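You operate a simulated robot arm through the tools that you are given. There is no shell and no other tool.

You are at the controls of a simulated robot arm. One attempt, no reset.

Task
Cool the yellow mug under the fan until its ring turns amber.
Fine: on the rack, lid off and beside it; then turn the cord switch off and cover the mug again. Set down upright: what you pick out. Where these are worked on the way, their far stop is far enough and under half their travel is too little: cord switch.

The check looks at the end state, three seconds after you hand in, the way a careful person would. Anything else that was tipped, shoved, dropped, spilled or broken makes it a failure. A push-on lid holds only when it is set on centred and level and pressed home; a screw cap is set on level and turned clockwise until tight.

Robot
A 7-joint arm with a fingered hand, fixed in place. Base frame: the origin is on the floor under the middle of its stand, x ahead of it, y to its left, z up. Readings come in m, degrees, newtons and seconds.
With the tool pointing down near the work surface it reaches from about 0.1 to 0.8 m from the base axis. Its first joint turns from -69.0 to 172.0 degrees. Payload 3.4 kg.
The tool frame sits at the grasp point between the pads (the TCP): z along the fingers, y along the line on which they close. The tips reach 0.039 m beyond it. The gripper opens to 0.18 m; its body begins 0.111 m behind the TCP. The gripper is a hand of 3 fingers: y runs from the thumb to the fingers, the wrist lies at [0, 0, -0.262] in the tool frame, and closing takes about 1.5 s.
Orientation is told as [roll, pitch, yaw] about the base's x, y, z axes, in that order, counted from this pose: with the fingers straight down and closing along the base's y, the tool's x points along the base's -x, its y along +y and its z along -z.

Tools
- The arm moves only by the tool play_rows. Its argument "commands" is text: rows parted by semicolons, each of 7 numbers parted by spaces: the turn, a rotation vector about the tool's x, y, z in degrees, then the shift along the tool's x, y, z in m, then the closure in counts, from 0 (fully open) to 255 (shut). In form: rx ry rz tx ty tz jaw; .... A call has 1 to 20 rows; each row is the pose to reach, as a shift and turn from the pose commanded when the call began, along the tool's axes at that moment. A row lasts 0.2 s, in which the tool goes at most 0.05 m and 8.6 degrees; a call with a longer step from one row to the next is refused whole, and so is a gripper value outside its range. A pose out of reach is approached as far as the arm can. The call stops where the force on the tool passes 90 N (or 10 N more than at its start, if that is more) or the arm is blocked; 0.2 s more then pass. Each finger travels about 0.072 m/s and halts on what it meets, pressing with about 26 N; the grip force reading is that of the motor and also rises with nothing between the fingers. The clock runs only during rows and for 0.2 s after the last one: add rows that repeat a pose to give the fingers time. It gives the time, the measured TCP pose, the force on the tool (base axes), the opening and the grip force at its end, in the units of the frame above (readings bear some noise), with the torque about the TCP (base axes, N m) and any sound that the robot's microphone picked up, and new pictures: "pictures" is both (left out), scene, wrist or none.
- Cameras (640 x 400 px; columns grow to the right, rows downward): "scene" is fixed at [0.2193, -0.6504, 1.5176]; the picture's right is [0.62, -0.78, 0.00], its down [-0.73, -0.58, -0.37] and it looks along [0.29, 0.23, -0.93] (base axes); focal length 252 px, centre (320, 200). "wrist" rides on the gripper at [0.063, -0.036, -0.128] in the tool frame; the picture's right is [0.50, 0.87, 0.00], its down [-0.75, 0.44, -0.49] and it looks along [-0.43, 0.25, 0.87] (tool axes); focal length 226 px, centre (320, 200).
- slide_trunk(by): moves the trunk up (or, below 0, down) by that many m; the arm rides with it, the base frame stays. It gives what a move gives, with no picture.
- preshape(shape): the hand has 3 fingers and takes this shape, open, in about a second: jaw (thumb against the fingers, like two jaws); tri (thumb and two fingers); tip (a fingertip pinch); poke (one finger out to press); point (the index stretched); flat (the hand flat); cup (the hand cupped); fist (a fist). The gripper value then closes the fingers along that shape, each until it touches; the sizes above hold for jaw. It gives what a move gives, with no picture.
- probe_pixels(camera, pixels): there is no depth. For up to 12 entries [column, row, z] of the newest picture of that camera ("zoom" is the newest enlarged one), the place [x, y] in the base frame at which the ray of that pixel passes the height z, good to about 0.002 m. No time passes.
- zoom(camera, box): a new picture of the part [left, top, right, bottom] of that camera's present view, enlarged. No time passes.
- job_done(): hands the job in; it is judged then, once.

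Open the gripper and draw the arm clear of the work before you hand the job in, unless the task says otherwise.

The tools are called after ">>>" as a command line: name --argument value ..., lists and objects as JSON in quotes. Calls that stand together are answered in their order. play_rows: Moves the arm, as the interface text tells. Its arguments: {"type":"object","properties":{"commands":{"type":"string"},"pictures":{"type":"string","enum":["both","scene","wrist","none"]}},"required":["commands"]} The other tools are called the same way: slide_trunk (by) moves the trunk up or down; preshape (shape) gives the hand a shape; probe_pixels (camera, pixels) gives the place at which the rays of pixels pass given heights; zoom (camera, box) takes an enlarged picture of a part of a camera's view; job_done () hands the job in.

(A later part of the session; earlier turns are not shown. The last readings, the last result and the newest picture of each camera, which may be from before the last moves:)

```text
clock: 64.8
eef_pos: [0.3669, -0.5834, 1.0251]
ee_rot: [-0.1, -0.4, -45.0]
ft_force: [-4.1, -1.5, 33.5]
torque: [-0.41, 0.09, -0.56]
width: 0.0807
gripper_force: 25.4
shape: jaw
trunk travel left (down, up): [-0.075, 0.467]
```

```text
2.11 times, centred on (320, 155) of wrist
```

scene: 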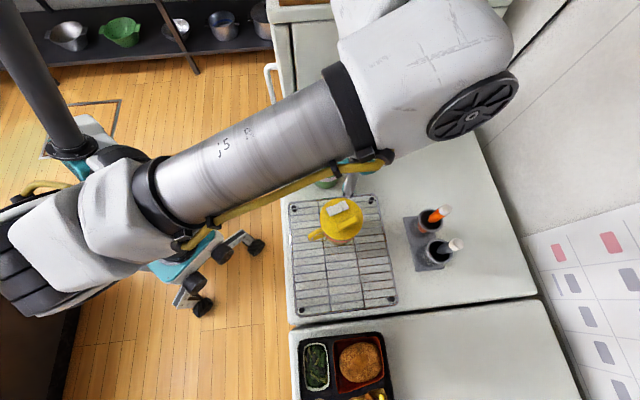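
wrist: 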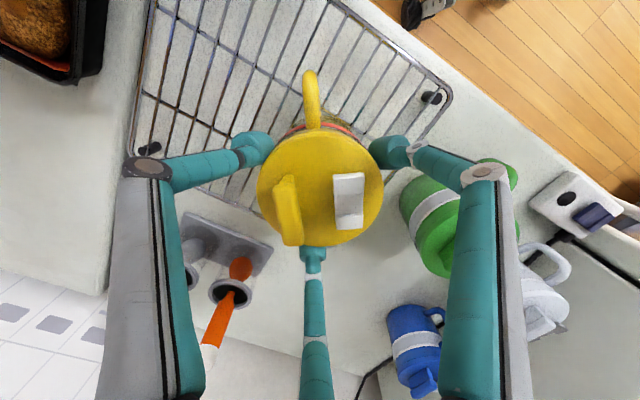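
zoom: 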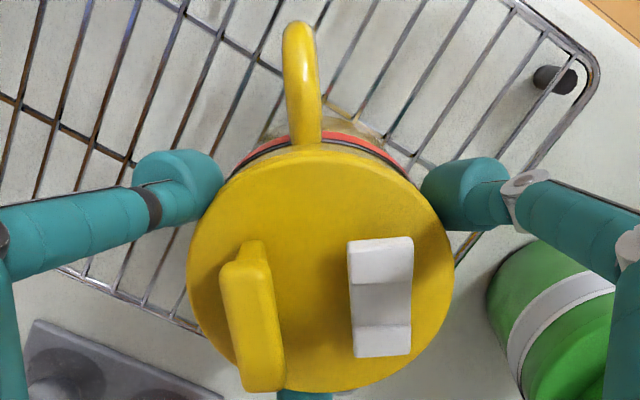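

Lid and mug turned together even at 0.56 N·m, so it is no screw. I release, rise clear, and check in the scene picture that the rack has not moved.

>>> play_rows --commands "0 0 0 0 0 -0.0055 255; 0 0 0 0 0 -0.0055 180; 0 0 0 0 0 -0.0055 120; 0 0 0 0 0 -0.0055 90; 0 0 0 0 0 -0.03 90; 0 0 0 0 0 -0.07 90; 0 0 0 0 0 -0.11 90; 0 0 0 0 0 -0.15 90; 0 0 0 0.04 -0.02 -0.16 90; 0 0 0 0.08 -0.04 -0.17 90; 0 0 0 0.12 -0.06 -0.17 90; 0 0 0 0.16 -0.08 -0.17 90; 0 0 0 0.2 -0.1 -0.17 90; 0 0 0 0.2 -0.1 -0.17 90" --pictures "both"

>>> zoom --camera "scene" --box '[280, 185, 410, 325]'

```text
clock: 67.8
eef_pos: [0.2431, -0.5326, 1.1127]
ee_rot: [0.0, -0.2, -45.1]
ft_force: [-1.2, -0.6, 0.4]
torque: [0.01, 0.02, -0.03]
width: 0.1159
gripper_force: 0.1
shape: jaw
out of reach, approached as far as the arm can: row 9, 10, 11, 12, 13, 14
trunk travel left (down, up): [-0.075, 0.467]
```

scene: 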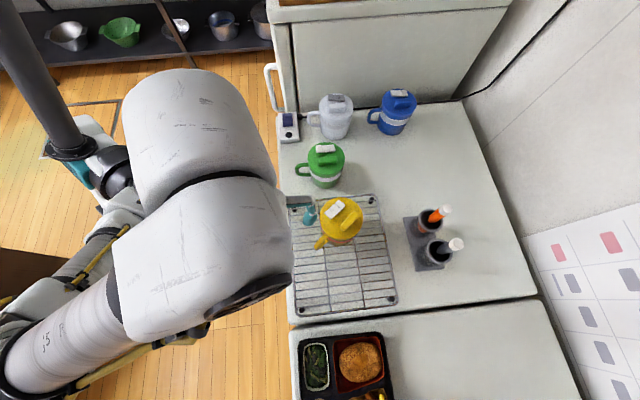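
wrist: 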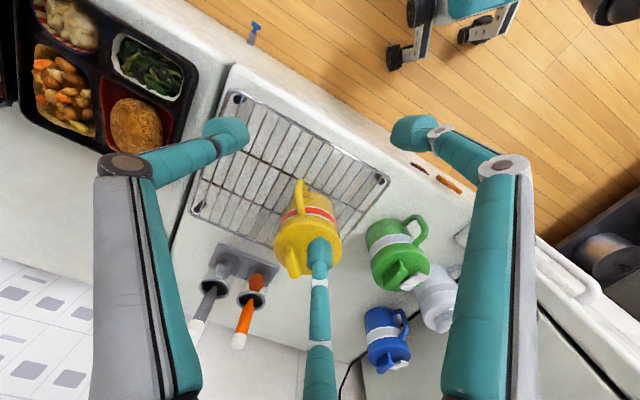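

```text
2.86 times, centred on (345, 255) of scene
```

zoom: 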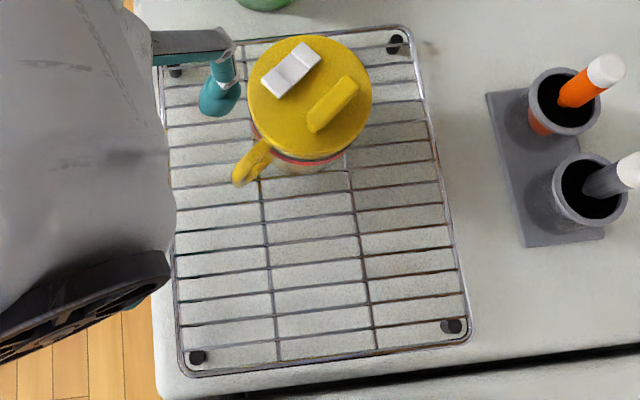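

The rack is where it was (corners unchanged in the zoom) and the mug stands upright. I zoom closely on the mug from both cameras to understand how the lid is fixed.

>>> zoom --camera "scene" --box '[315, 190, 370, 250]'

>>> zoom --camera "wrist" --box '[260, 170, 360, 290]'

>>> zoom --camera "wrist" --box '[350, 200, 470, 380]'

```text
6.67 times, centred on (342, 220) of scene
```

zoom: 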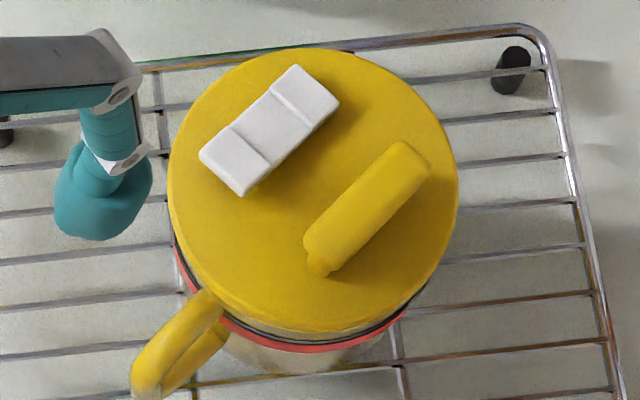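

```text
3.33 times, centred on (310, 230) of wrist
```

zoom: 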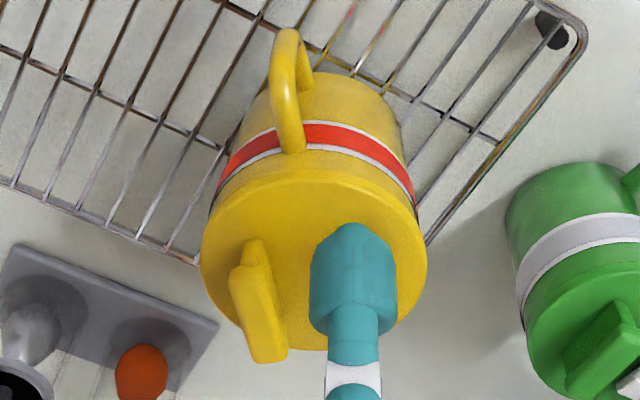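

```text
2.22 times, centred on (410, 290) of wrist
```

zoom: 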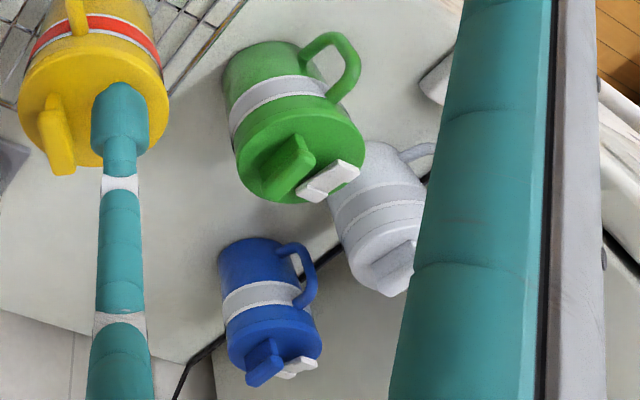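

I zoom tighter on the band between ring and lid top, to find the seam where the lid begins.

>>> zoom --camera "wrist" --box '[268, 195, 348, 245]'

>>> zoom --camera "wrist" --box '[360, 210, 440, 300]'

>>> zoom --camera "scene" --box '[300, 140, 345, 190]'

```text
8.00 times, centred on (308, 220) of wrist
```

zoom: 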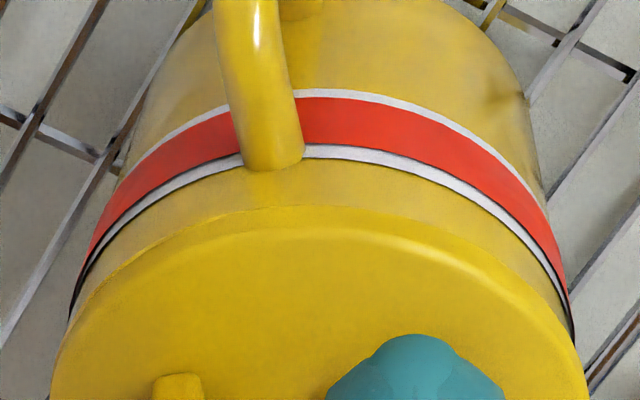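

```text
4.44 times, centred on (400, 255) of wrist
```

zoom: 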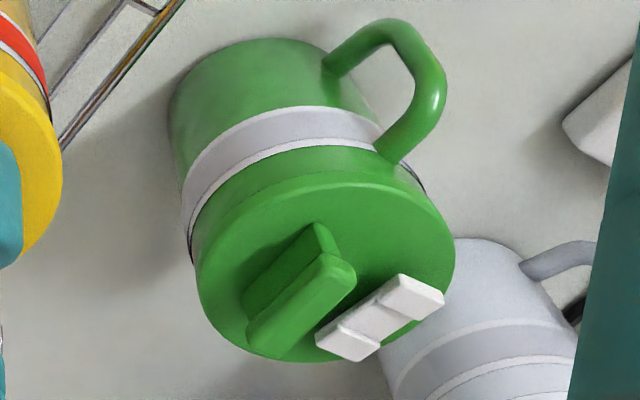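

```text
8.00 times, centred on (322, 165) of scene
```

zoom: 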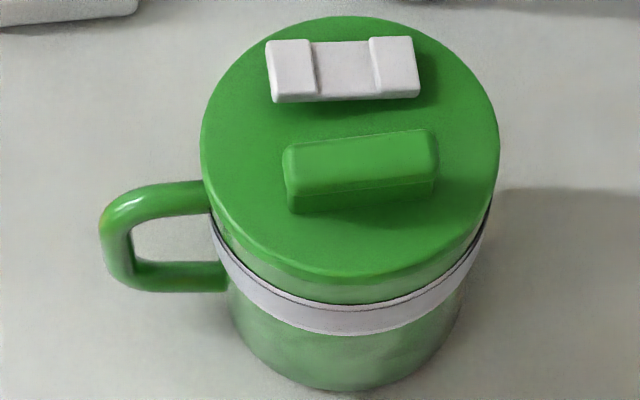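

Now it is clear: the lid is only a thin overhanging disc with a T-shaped bar; the band below it (where the handle joins) is mug body, and that is what I had gripped. I locate the lid's centre now, from the scene at (340.9,218.5) and from the wrist.

>>> probe_pixels --camera "scene" --pixels '[[340.9, 218.5, 1.012], [319.5, 216, 1.012], [362.7, 218, 1.012], [340, 197.5, 1.012], [341.5, 239.5, 1.012], [348.5, 221.2, 1.035], [335.2, 208.7, 1.02], [316, 248, 0.97]]'

>>> play_rows --commands "0 0 0 0 0 -0.02 90; 0 0 0 0 0 -0.04 90; 0 0 0 0 0 -0.05 90; 0 0 0 0 0 -0.05 90" --pictures "wrist"

```text
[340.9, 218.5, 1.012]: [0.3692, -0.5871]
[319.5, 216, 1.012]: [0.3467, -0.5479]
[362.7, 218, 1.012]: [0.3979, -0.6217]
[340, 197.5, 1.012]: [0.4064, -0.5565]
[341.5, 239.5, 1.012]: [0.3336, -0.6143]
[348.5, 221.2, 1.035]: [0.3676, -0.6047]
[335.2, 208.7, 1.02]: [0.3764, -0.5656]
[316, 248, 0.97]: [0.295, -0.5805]
```

```text
clock: 68.8
eef_pos: [0.2648, -0.5397, 1.1334]
ee_rot: [-0.1, -0.3, -44.9]
ft_force: [0.2, -1.3, 0.7]
torque: [0.03, -0.02, 0.02]
width: 0.1161
gripper_force: 0.0
shape: jaw
out of reach, approached as far as the arm can: row 1, 2, 3, 4
trunk travel left (down, up): [-0.075, 0.467]
```

wrist: 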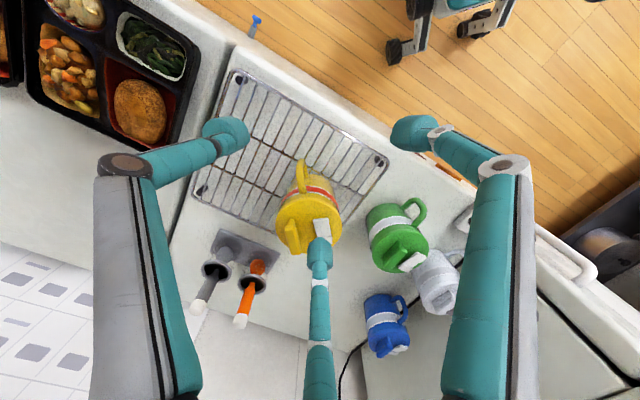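

The lid centre is (0.370,-0.586), handle toward azimuth ≈175°. I move over it at the present height.

>>> play_rows --commands "0 0 0 -0.0268 0.0104 0 90; 0 0 0 -0.0535 0.0208 0 90; 0 0 0 -0.0803 0.0312 0 90; 0 0 0 -0.1071 0.0416 0 90; 0 0 0 -0.1071 0.0416 0 90" --pictures "wrist"

>>> zoom --camera "wrist" --box '[240, 80, 400, 220]'

```text
clock: 70.0
eef_pos: [0.3707, -0.5857, 1.1334]
ee_rot: [-0.1, -0.3, -45.0]
ft_force: [0.3, 0.1, -0.2]
torque: [-0.01, 0.02, 0.0]
width: 0.1161
gripper_force: 0.0
shape: jaw
trunk travel left (down, up): [-0.075, 0.467]
```

wrist: 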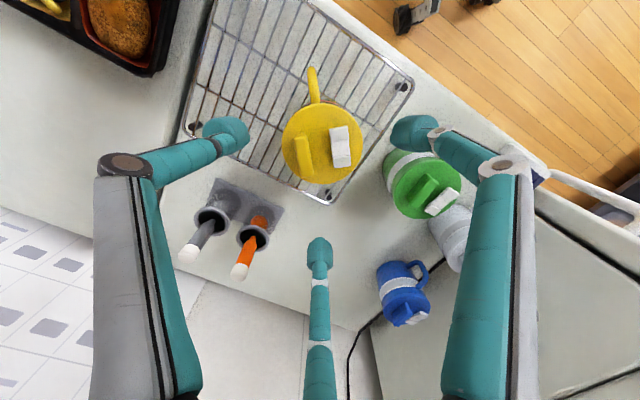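

```text
2.86 times, centred on (320, 150) of wrist
```

zoom: 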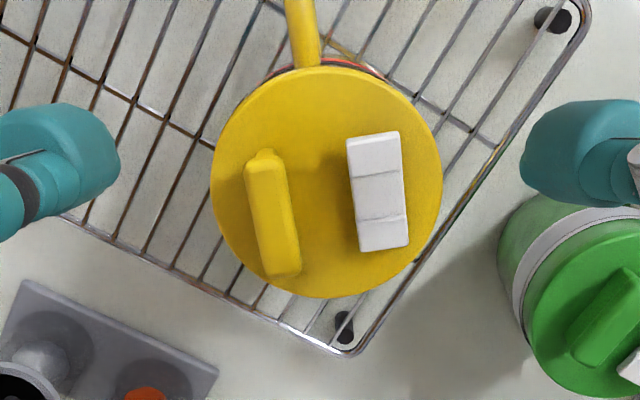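

I descend so that the fingertips come level with the disc itself (TCP z≈1.040) and close; a stop near 0.087 width would mean the disc edge rather than the body.

>>> play_rows --commands "0 0 0 0 0 0.03 80; 0 0 0 0 0 0.06 80; 0 0 0 0 0 0.085 80; 0 0 0 0 0 0.0935 80; 0 0 0 0 0 0.0935 120; 0 0 0 0 0 0.0935 160; 0 0 0 0 0 0.0935 200; 0 0 0 0 0 0.0935 255; 0 0 0 0 0 0.0935 255" --pictures "wrist"

>>> zoom --camera "wrist" --box '[180, 60, 460, 250]'

```text
clock: 72.0
eef_pos: [0.3707, -0.5877, 1.0386]
ee_rot: [-0.1, 0.0, -45.0]
ft_force: [0.3, 0.4, -1.5]
torque: [0.0, -0.04, -0.01]
width: 0.0827
gripper_force: 26.0
shape: jaw
trunk travel left (down, up): [-0.075, 0.467]
```

wrist: 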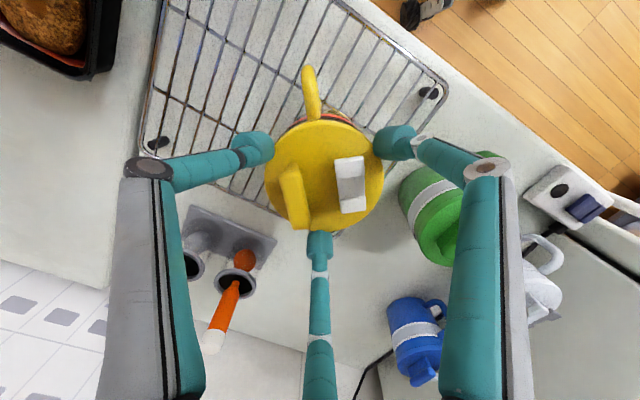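

```text
2.11 times, centred on (320, 155) of wrist
```

zoom: 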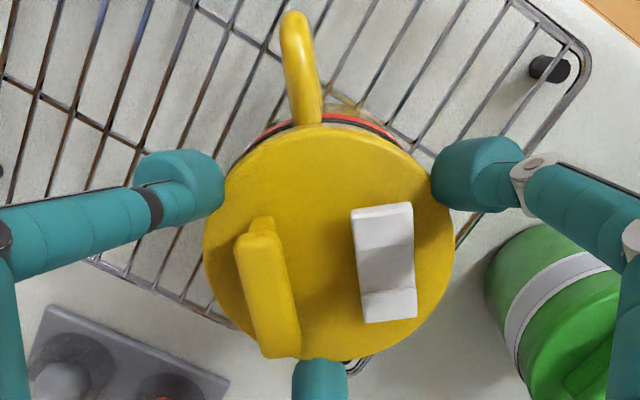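

Width 0.0827 this time, and the fingertips lie right at the disc's edge. I pull up 10 mm.

>>> play_rows --commands "0 0 0 0 0 -0.003 255; 0 0 0 0 0 -0.006 255; 0 0 0 0 0 -0.01 255; 0 0 0 0 0 -0.01 255" --pictures "wrist"

>>> zoom --camera "wrist" --box '[180, 60, 460, 250]'

```text
clock: 73.0
eef_pos: [0.3705, -0.5865, 1.0492]
ee_rot: [0.0, -0.1, -45.0]
ft_force: [0.1, 0.1, -0.5]
torque: [-0.03, 0.03, 0.01]
width: 0.0826
gripper_force: 26.1
shape: jaw
trunk travel left (down, up): [-0.075, 0.467]
heard: snap
```

wrist: 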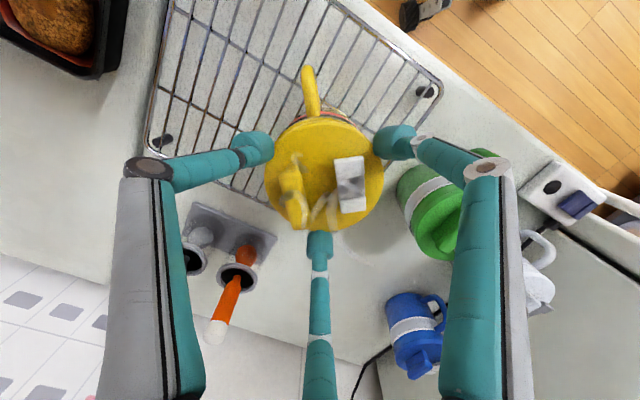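

```text
2.11 times, centred on (320, 155) of wrist
```

zoom: 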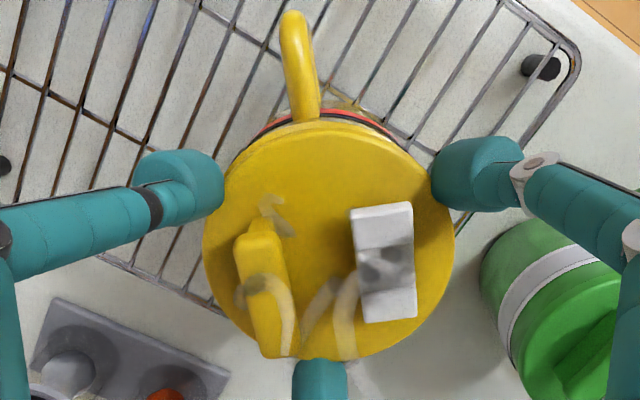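

"Snap" and only −0.5 N: the lid is off and in the hand. I lift it well clear and look.

>>> play_rows --commands "0 0 0 0 0 -0.01 255; 0 0 0 0 0 -0.025 255; 0 0 0 0 0 -0.045 255; 0 0 0 0 0 -0.065 255; 0 0 0 0 0 -0.08 255; 0 0 0 0 0 -0.08 255" --pictures "both"

>>> zoom --camera "scene" --box '[280, 150, 440, 270]'

>>> zoom --camera "wrist" --box '[180, 60, 460, 250]'

```text
clock: 74.4
eef_pos: [0.3715, -0.5868, 1.1279]
ee_rot: [-0.1, -0.1, -45.1]
ft_force: [0.3, 0.3, -0.3]
torque: [-0.03, -0.02, 0.03]
width: 0.0825
gripper_force: 25.6
shape: jaw
trunk travel left (down, up): [-0.075, 0.467]
```

scene: 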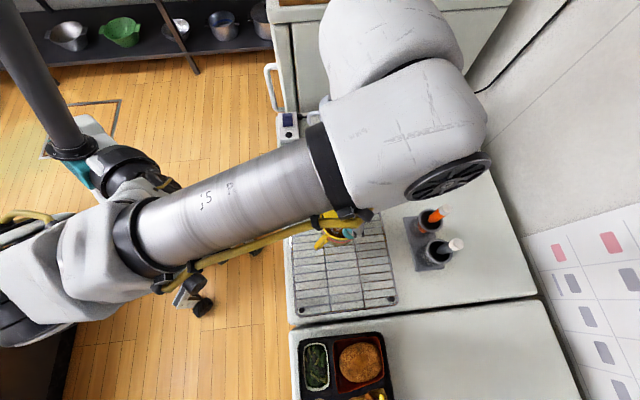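
wrist: 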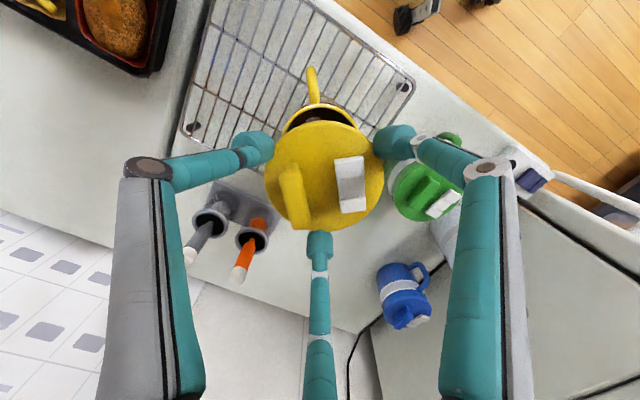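

```text
3.33 times, centred on (360, 210) of scene
```

zoom: 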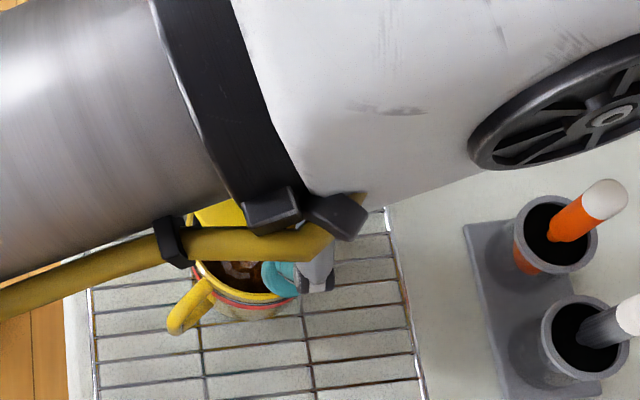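

```text
2.11 times, centred on (320, 155) of wrist
```

zoom: 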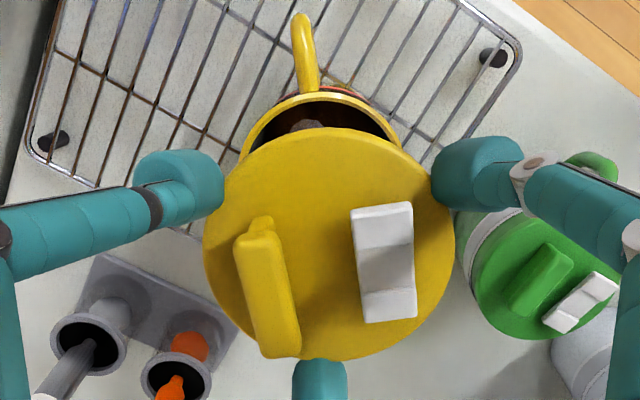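

The mug is open with the drink visible, and the lid is held by its edge. I carry the lid over the free part of the rack, toward (0.30,-0.69).

>>> play_rows --commands "0 0 0 -0.0045 -0.0247 0 255; 0 0 0 -0.009 -0.0494 0 255; 0 0 0 -0.0134 -0.0741 0 255; 0 0 0 -0.0179 -0.0988 0 255; 0 0 0 -0.0224 -0.1235 0 255; 0 0 0 -0.0224 -0.1235 0 255" --pictures "both"

```text
clock: 75.8
eef_pos: [0.3001, -0.6895, 1.1274]
ee_rot: [-0.1, 0.0, -45.0]
ft_force: [0.1, 0.0, -0.8]
torque: [0.0, 0.01, -0.02]
width: 0.0826
gripper_force: 25.9
shape: jaw
trunk travel left (down, up): [-0.075, 0.467]
```

scene: 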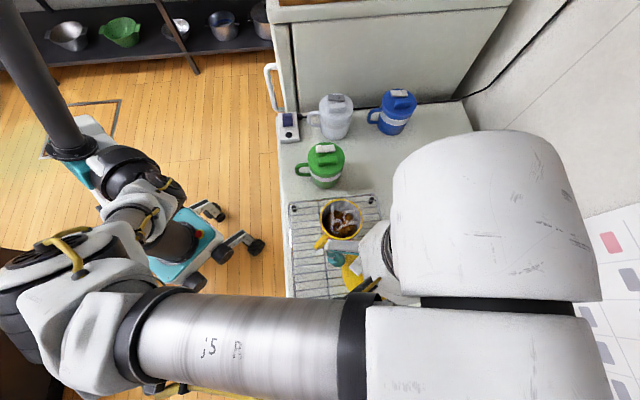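
wrist: 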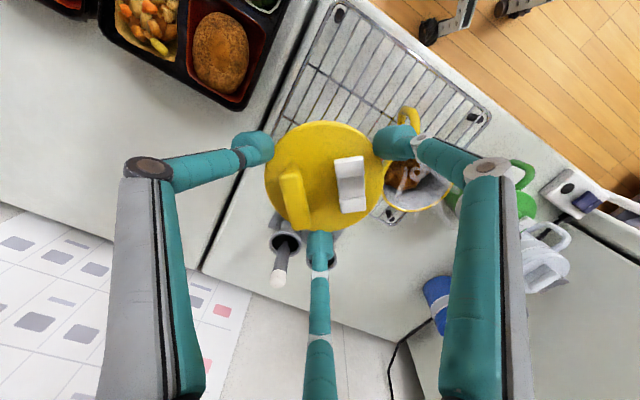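

The lid is over the free half of the rack. I lower it to z≈0.965.

>>> play_rows --commands "0 0 0 0 0 0.03 255; 0 0 0 0 0 0.06 255; 0 0 0 0 0 0.09 255; 0 0 0 0 0 0.12 255; 0 0 0 0 0 0.145 255; 0 0 0 0 0 0.16 255; 0 0 0 0 0 0.16 255" --pictures "both"

```text
clock: 77.4
eef_pos: [0.2989, -0.6903, 0.9687]
ee_rot: [-0.2, -0.2, -45.0]
ft_force: [-0.1, 0.6, -0.4]
torque: [-0.02, -0.01, -0.02]
width: 0.0824
gripper_force: 26.6
shape: jaw
trunk travel left (down, up): [-0.075, 0.467]
```

scene: 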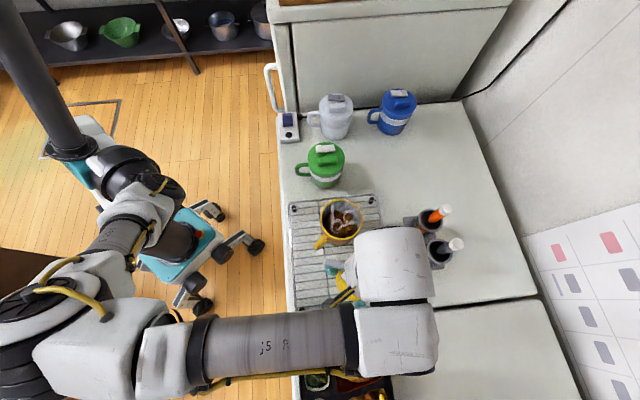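
wrist: 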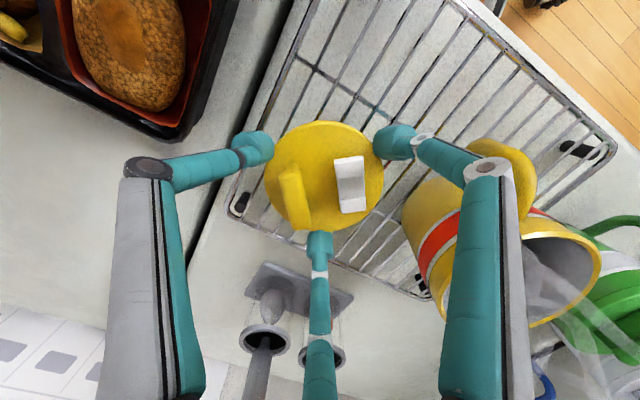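

The lid hangs level over the rack; I check how near the thumb is to the bento box before lowering on.

>>> probe_pixels --camera "wrist" --pixels '[[180, 135, 0.9], [200, 110, 0.9], [250, 147, 0.945], [232, 145, 0.945], [235, 212, 0.9], [300, 10, 0.9], [325, 177, 0.945], [405, 140, 0.945]]'

>>> play_rows --commands "0 0 0 0 0 0.005 255; 0 0 0 0 0 0.01 255; 0 0 0 0 0 0.014 255; 0 0 0 0 0 0.014 255" --pictures "none"

```text
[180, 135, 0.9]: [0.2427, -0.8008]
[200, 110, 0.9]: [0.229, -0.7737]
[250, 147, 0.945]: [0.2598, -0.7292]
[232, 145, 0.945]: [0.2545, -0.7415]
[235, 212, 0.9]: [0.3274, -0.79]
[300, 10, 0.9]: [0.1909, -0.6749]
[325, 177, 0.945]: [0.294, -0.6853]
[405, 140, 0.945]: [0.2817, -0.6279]
```

```text
clock: 78.4
eef_pos: [0.2986, -0.6898, 0.9548]
ee_rot: [-0.2, -0.2, -45.0]
ft_force: [-0.2, 0.2, -1.1]
torque: [0.0, -0.03, -0.03]
width: 0.0823
gripper_force: 25.5
shape: jaw
trunk travel left (down, up): [-0.075, 0.467]
```

Enough room there. At z=0.955 still free; I continue down in 3 mm rows.

>>> play_rows --commands "0 0 0 0 0 0.003 255; 0 0 0 0 0 0.006 255; 0 0 0 0 0 0.009 255; 0 0 0 0 0 0.009 255" --pictures "none"

```text
clock: 79.4
eef_pos: [0.2991, -0.6895, 0.9492]
ee_rot: [-0.2, -0.5, -45.0]
ft_force: [1.6, -2.9, 23.7]
torque: [0.12, 0.07, 0.13]
width: 0.0825
gripper_force: 25.7
shape: jaw
trunk travel left (down, up): [-0.075, 0.467]
```

Contact at z≈0.949, with the fingertips still above the wires, so the lid stands on its inner plug. I ease off and open the fingers.

>>> play_rows --commands "0 0 0 0 0 -0.003 255; 0 0 0 0 0 -0.003 180; 0 0 0 0 0 -0.003 130; 0 0 0 0 0 -0.003 105; 0 0 0 0 0 -0.003 95; 0 0 0 0 0 -0.003 95" --pictures "both"

```text
clock: 80.8
eef_pos: [0.299, -0.6906, 0.9494]
ee_rot: [-0.1, -0.1, -45.0]
ft_force: [-0.9, -1.6, 11.8]
torque: [0.26, -0.16, 0.01]
width: 0.1064
gripper_force: 0.0
shape: jaw
trunk travel left (down, up): [-0.075, 0.467]
```

scene: 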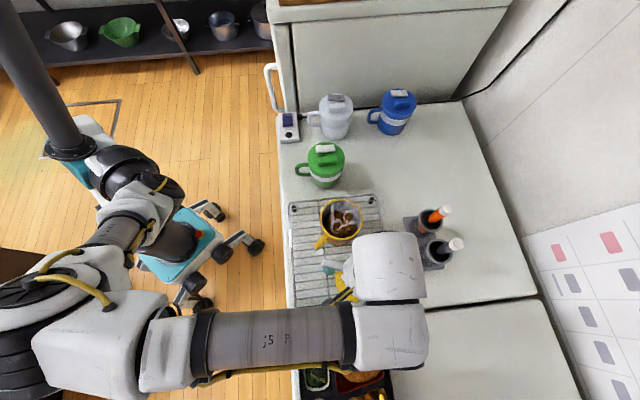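
wrist: 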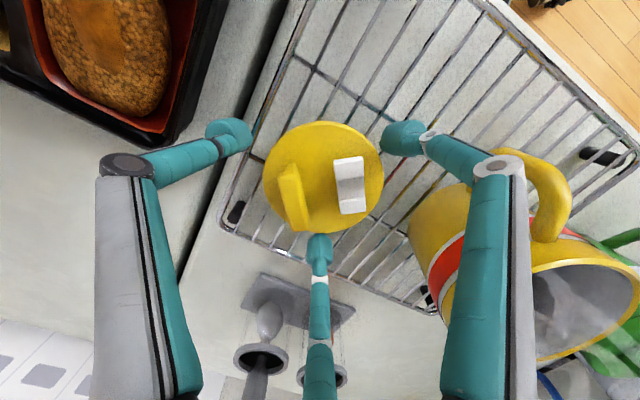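

The opened fingertips rest lightly on the wires (11.8 N). I rise straight up, keeping the opening, and check that the lid stays put.

>>> play_rows --commands "0 0 0 0 0 -0.006 95; 0 0 0 0 0 -0.012 95; 0 0 0 0 0 -0.03 95; 0 0 0 0 0 -0.06 95; 0 0 0 0 0 -0.1 95; 0 0 0 0 0 -0.14 95; 0 0 0 0 0 -0.16 95; 0 0 0 0 0 -0.16 95" --pictures "both"

```text
clock: 82.6
eef_pos: [0.2991, -0.6895, 1.1084]
ee_rot: [-0.2, -0.1, -45.1]
ft_force: [-0.2, 0.5, -0.1]
torque: [0.03, 0.02, -0.01]
width: 0.1123
gripper_force: 0.2
shape: jaw
trunk travel left (down, up): [-0.075, 0.467]
```

scene: 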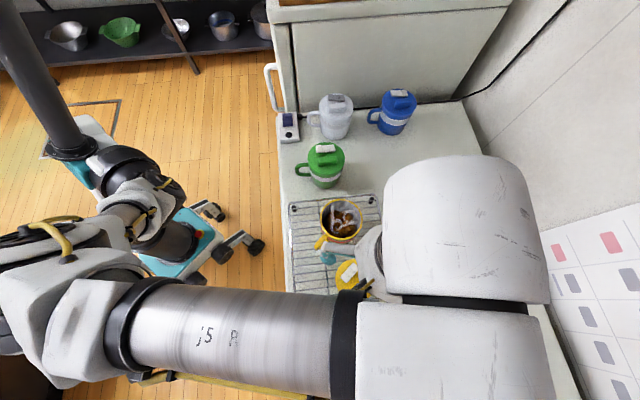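
wrist: 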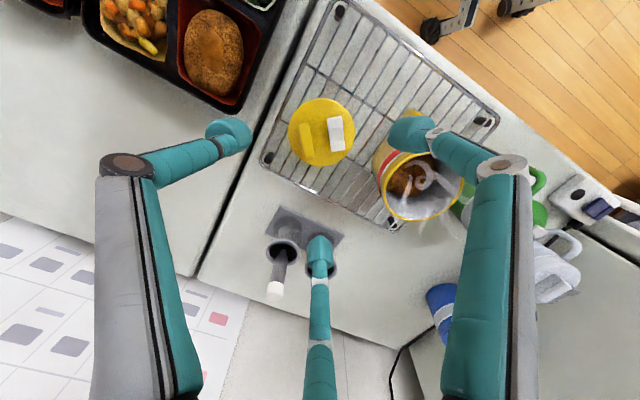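

The lid stands on the rack beside the open mug. Now the cord switch: I probe its rocker pads and box corners in the scene view.

>>> probe_pixels --camera "scene" --pixels '[[287.8, 124.1, 0.905], [287.3, 114.9, 0.905], [287.6, 119.6, 0.905], [288.8, 135, 0.9], [280, 140, 0.87], [300, 140, 0.87], [278, 114, 0.9]]'

>>> zoom --camera "scene" --box '[272, 105, 312, 150]'

>>> zoom --camera "scene" --box '[285, 180, 400, 300]'

```text
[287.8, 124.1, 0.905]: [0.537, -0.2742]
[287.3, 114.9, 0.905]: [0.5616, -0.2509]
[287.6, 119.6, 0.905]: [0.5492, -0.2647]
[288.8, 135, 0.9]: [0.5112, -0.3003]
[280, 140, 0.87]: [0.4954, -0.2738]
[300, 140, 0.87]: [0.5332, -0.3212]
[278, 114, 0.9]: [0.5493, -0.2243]
```

```text
8.89 times, centred on (292, 128) of scene
```

zoom: 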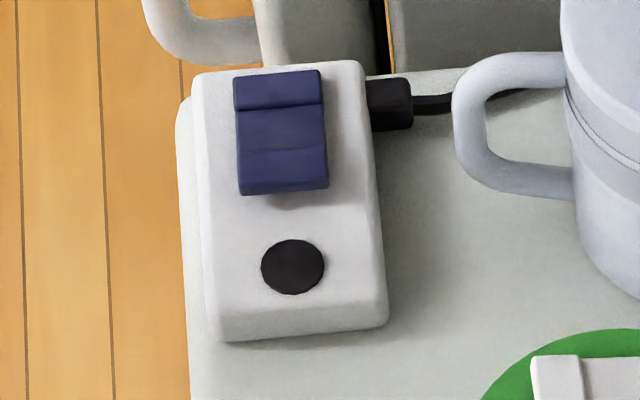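

```text
3.33 times, centred on (342, 240) of scene
```

zoom: 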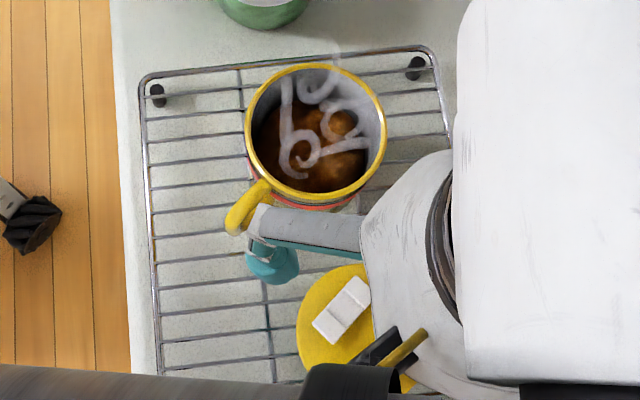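

The rocker's near pad (toward the dot) is at (0.537,-0.274) and stands up; the cabinet wall is only ~0.06 m behind it, so I will press with the poke finger and the hand tilted away from the wall. First I form the poke shape and travel over at z≈1.12.

>>> preshape --shape "poke"

>>> play_rows --commands "0 0 0 0 0 -0.015 0; 0 0 0 0 0.04 -0.015 0; 0 0 0 0.005 0.085 -0.015 0; 0 0 0 0.012 0.13 -0.015 0; 0 0 0 0.02 0.175 -0.015 0; 0 0 0 0.028 0.22 -0.015 0; 0 0 0 0.036 0.265 -0.015 0; 0 0 0 0.044 0.31 -0.015 0; 0 0 0 0.052 0.35 -0.015 0; 0 0 0 0.06 0.385 -0.015 0; 0 0 0 0.06 0.385 -0.015 0" --pictures "both"

```text
clock: 83.5
eef_pos: [0.298, -0.6895, 1.1083]
ee_rot: [-0.2, -0.1, -45.1]
ft_force: [-0.4, -0.1, -0.6]
torque: [0.02, 0.04, 0.01]
width: 0.0001
gripper_force: 0.1
shape: poke
trunk travel left (down, up): [-0.075, 0.467]
```

```text
clock: 85.9
eef_pos: [0.53, -0.3742, 1.1235]
ee_rot: [0.0, -0.1, -45.0]
ft_force: [-0.9, -0.1, 0.0]
torque: [0.0, -0.03, 0.01]
width: 0.0002
gripper_force: 0.2
shape: poke
trunk travel left (down, up): [-0.075, 0.467]
```

scene: 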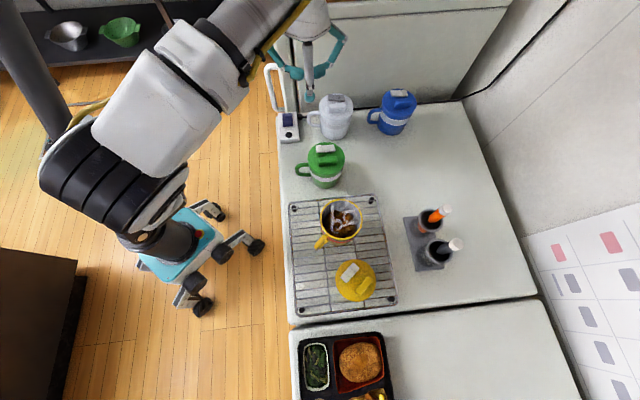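
wrist: 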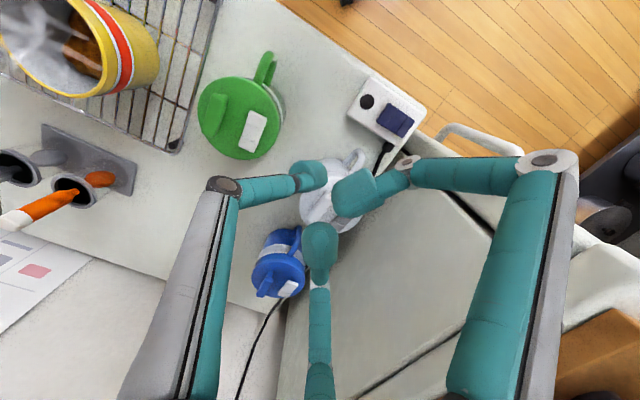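

Mug open and lid beside it show clearly in the scene. I move above the switch at (0.535,-0.276), tilting the hand 25° so that the palm leans away from the cabinet.

>>> play_rows --commands "-6.25 0 0 0.015 0.01 -0.015 0; -12.5 0 0 0.03 0.02 -0.03 0; -18.75 0 0 0.045 0.04 -0.03 0; -25 0 0 0.0658 0.06 -0.03 0; -25 0 0 0.0658 0.0728 -0.03 0; -25 0 0 0.0658 0.0728 -0.03 0" --pictures "both"

>>> zoom --camera "scene" --box '[230, 20, 390, 150]'

```text
clock: 87.3
eef_pos: [0.5333, -0.2758, 1.1541]
ee_rot: [25.0, -0.1, -44.9]
ft_force: [-0.1, 0.4, -0.4]
torque: [0.0, -0.05, -0.02]
width: 0.0001
gripper_force: 0.2
shape: poke
trunk travel left (down, up): [-0.075, 0.467]
```

scene: 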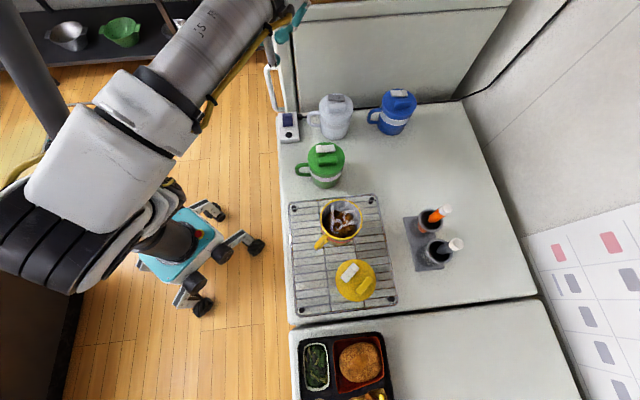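
wrist: 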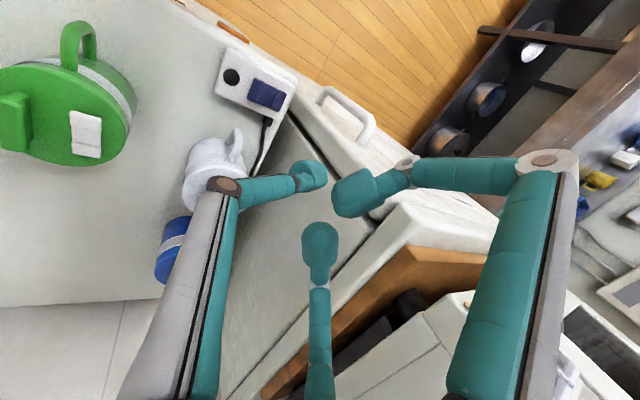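

```text
3.08 times, centred on (310, 85) of scene
```

zoom: 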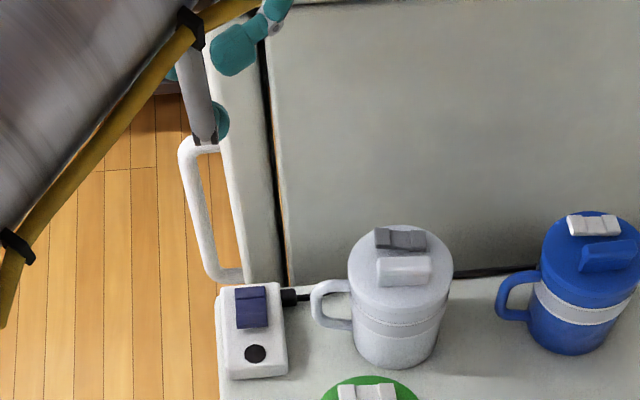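

I cross-check the switch position from this second viewpoint: dot at (232,77) and rocker pads in the wrist view.

>>> zoom --camera "wrist" --box '[200, 40, 320, 130]'

```text
4.44 times, centred on (260, 85) of wrist
```

zoom: 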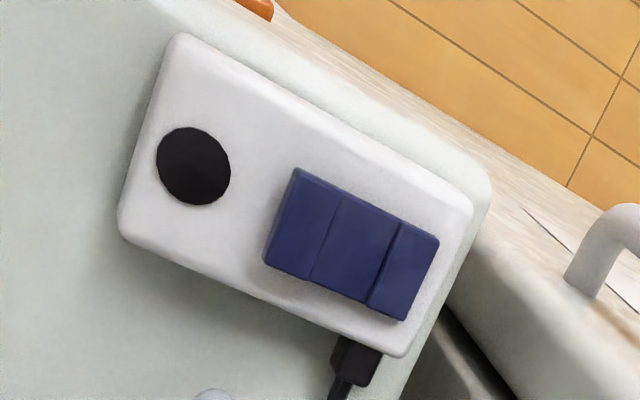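

>>> probe_pixels --camera "zoom" --pixels '[[193, 166, 0.898], [300, 222, 0.91], [300, 222, 0.9], [402, 270, 0.905], [350, 245, 0.905], [120, 230, 0.87], [400, 355, 0.87], [445, 330, 0.87], [490, 190, 0.87]]'

```text
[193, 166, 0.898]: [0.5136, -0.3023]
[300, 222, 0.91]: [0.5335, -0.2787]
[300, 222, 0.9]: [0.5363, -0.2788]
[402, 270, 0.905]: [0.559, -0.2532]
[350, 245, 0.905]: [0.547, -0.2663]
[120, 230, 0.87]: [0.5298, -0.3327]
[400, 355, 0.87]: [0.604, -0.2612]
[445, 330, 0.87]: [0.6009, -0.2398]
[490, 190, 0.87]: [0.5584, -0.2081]
```

I locate the white mug and its handle exactly, since one finger will come down beside it.

>>> probe_pixels --camera "scene" --pixels '[[336, 105, 0.98], [318, 106, 0.98], [353, 105, 0.98], [308.5, 117.5, 0.935], [308.5, 113, 0.95]]'

>>> probe_pixels --camera "wrist" --pixels '[[210, 175, 0.98], [183, 185, 0.98], [237, 135, 0.95], [310, 180, 1.12], [358, 190, 1.16], [320, 245, 1.16]]'

```text
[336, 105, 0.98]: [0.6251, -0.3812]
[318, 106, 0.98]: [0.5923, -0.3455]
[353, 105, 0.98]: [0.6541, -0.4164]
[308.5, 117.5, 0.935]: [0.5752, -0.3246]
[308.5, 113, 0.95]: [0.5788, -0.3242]
```

```text
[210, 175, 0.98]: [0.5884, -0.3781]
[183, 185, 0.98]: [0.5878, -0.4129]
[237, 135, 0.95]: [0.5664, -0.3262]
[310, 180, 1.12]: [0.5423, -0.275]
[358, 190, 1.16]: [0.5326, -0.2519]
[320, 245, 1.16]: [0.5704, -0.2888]
```

Clearances work out with a 35° tilt (finger passes ~1.5 cm above the white lid's height). I tilt 10° more and descend to z≈1.02 for a look.

>>> play_rows --commands "-5 0 0 -0.0014 -0.0047 -0.0022 0; -10 0 0 -0.0028 -0.0093 -0.0043 0; -10 0 0 -0.0028 -0.022 0.0229 0; -10 0 0 -0.0028 -0.0347 0.05 0; -10 0 0 -0.0028 -0.0474 0.0773 0; -10 0 0 -0.0028 -0.06 0.1044 0; -10 0 0 -0.0028 -0.0664 0.118 0; -10 0 0 -0.0028 -0.0664 0.118 0" --pictures "both"

>>> zoom --camera "scene" --box '[230, 40, 390, 170]'

```text
clock: 89.1
eef_pos: [0.5301, -0.2879, 1.0162]
ee_rot: [34.9, 0.0, -45.0]
ft_force: [-0.3, 0.2, -1.2]
torque: [-0.02, 0.01, 0.01]
width: 0.0
gripper_force: 0.1
shape: poke
trunk travel left (down, up): [-0.075, 0.467]
```

scene: 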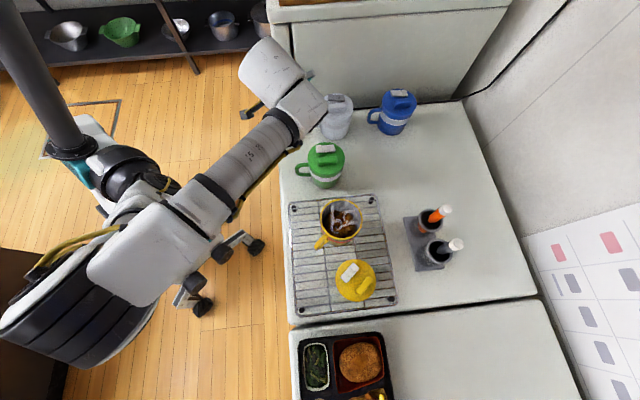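
wrist: 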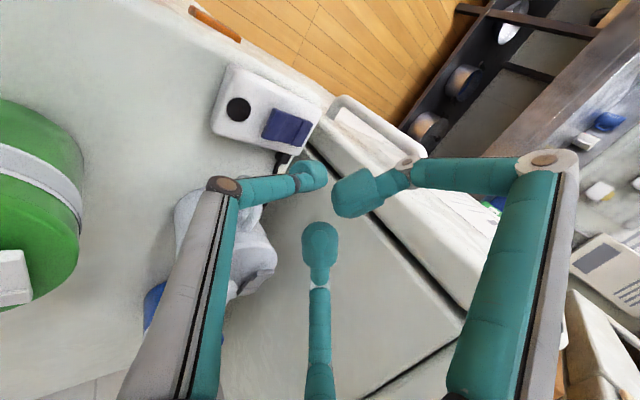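

```text
3.08 times, centred on (310, 105) of scene
```

zoom: 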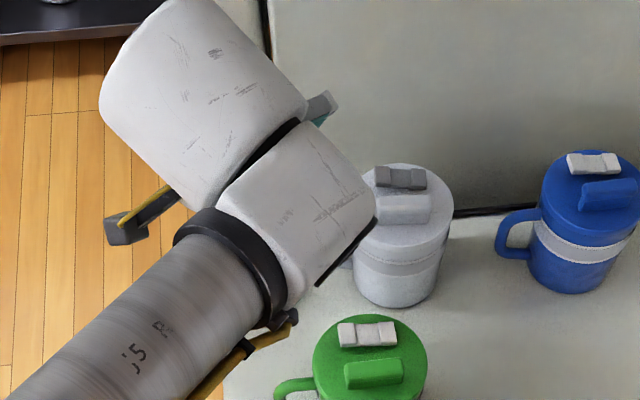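

Clear so far. I continue to z≈0.960, just above the rocker's raised pad.

>>> play_rows --commands "0 0 0 0.0012 -0.0105 0.0154 0; 0 0 0 0.0024 -0.021 0.0309 0; 0 0 0 0.0035 -0.0315 0.0463 0; 0 0 0 0.0035 -0.0315 0.0463 0" --pictures "wrist"

>>> zoom --camera "wrist" --box '[170, 30, 370, 230]'

```text
clock: 90.1
eef_pos: [0.5249, -0.284, 0.961]
ee_rot: [34.9, -0.1, -45.0]
ft_force: [0.0, -0.1, -0.4]
torque: [0.01, 0.01, 0.0]
width: 0.0
gripper_force: 0.0
shape: poke
trunk travel left (down, up): [-0.075, 0.467]
```

wrist: 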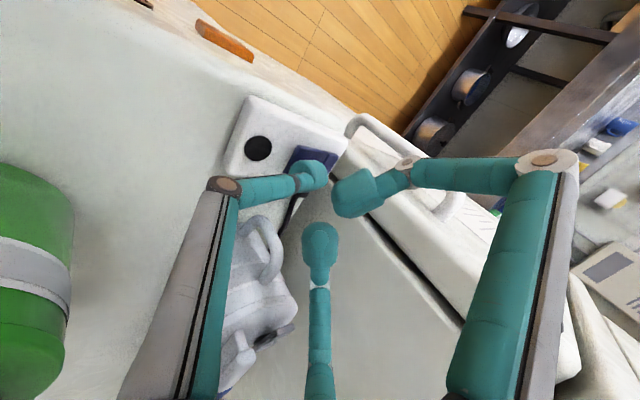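

```text
2.00 times, centred on (270, 130) of wrist
```

zoom: 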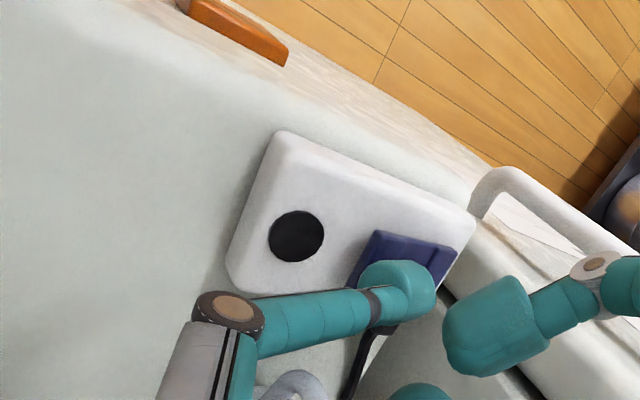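

I probe where the fingertip bulb (313,175) stands in relation to the rocker pads.

>>> probe_pixels --camera "wrist" --pixels '[[313, 175, 0.935], [313, 175, 0.93], [258, 148, 0.898], [297, 155, 0.908], [325, 160, 0.905]]'

```text
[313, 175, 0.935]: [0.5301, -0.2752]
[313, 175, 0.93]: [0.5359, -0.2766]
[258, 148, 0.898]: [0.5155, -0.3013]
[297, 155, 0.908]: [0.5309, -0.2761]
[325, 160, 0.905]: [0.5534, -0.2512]
```

The fingertip is right over the near pad. I press straight down in 3 mm rows.

>>> play_rows --commands "0 0 0 0 -0.0017 0.0025 0; 0 0 0 0 -0.0034 0.0049 0; 0 0 0 0 -0.0052 0.0074 0; 0 0 0 0 -0.0069 0.0098 0; 0 0 0 0 -0.0069 0.0098 0" --pictures "none"

```text
clock: 91.3
eef_pos: [0.5265, -0.284, 0.9465]
ee_rot: [34.9, -0.1, -45.0]
ft_force: [0.3, 0.7, 0.2]
torque: [0.0, -0.02, 0.01]
width: 0.0
gripper_force: 0.1
shape: poke
trunk travel left (down, up): [-0.075, 0.467]
```

No contact yet at z=0.9465; I go on in 3 mm rows.

>>> play_rows --commands "0 0 0 0 -0.0017 0.0025 0; 0 0 0 0 -0.0034 0.0049 0; 0 0 0 0 -0.0052 0.0074 0; 0 0 0 0 -0.0052 0.0074 0" --pictures "wrist"

>>> zoom --camera "wrist" --box '[170, 30, 370, 230]'

```text
clock: 92.3
eef_pos: [0.5264, -0.2839, 0.9433]
ee_rot: [35.1, -0.3, -45.1]
ft_force: [-2.1, -5.0, 15.9]
torque: [0.11, -0.18, -0.04]
width: 0.0001
gripper_force: 0.2
shape: poke
trunk travel left (down, up): [-0.075, 0.467]
```

wrist: 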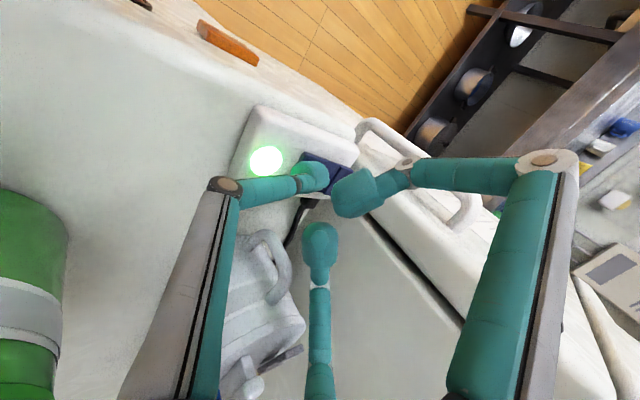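

```text
2.00 times, centred on (270, 130) of wrist
```

zoom: 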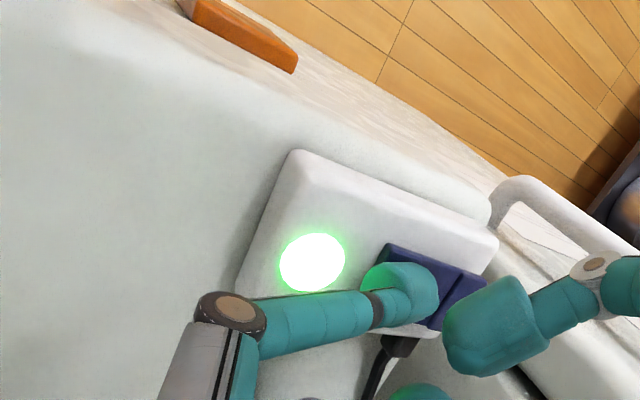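

The lamp glows green: the fan is on. I lift the finger 4 cm and look at the lamp and the mug's ring.

>>> play_rows --commands "0 0 0 0 0.0115 -0.0164 0; 0 0 0 0 0.0229 -0.0328 0; 0 0 0 0 0.0229 -0.0328 0" --pictures "both"

>>> zoom --camera "scene" --box '[300, 185, 400, 305]'

>>> zoom --camera "wrist" --box '[170, 30, 370, 230]'

```text
clock: 93.1
eef_pos: [0.5279, -0.284, 0.9802]
ee_rot: [34.9, -0.1, -45.0]
ft_force: [1.0, 0.6, -0.3]
torque: [0.0, 0.0, 0.01]
width: 0.0
gripper_force: 0.0
shape: poke
trunk travel left (down, up): [-0.075, 0.467]
```

scene: 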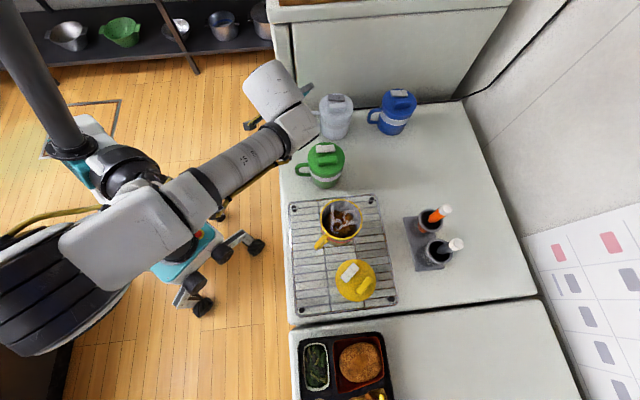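
wrist: 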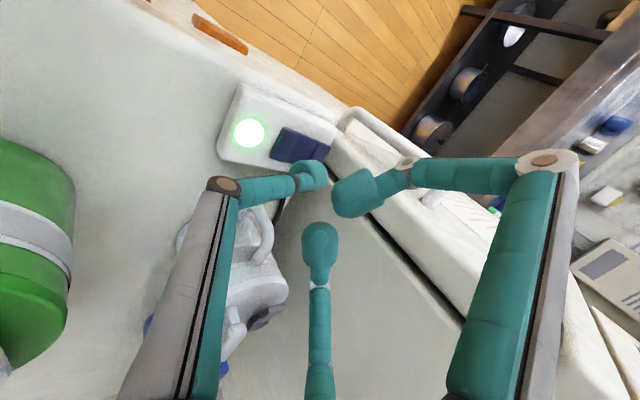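

```text
3.33 times, centred on (350, 245) of scene
```

zoom: 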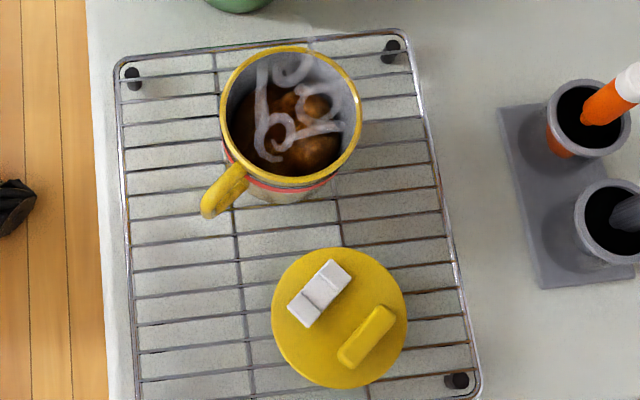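

```text
2.00 times, centred on (270, 130) of wrist
```

zoom: 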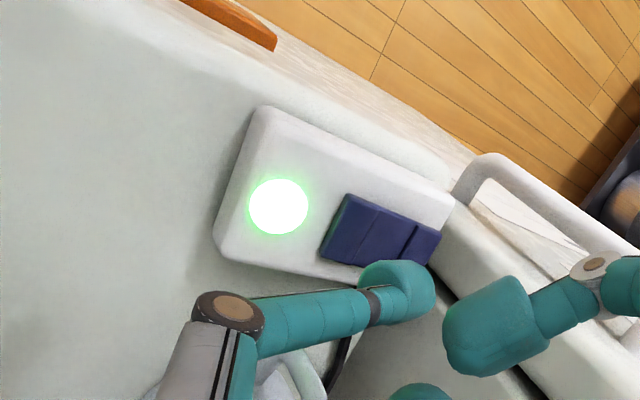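

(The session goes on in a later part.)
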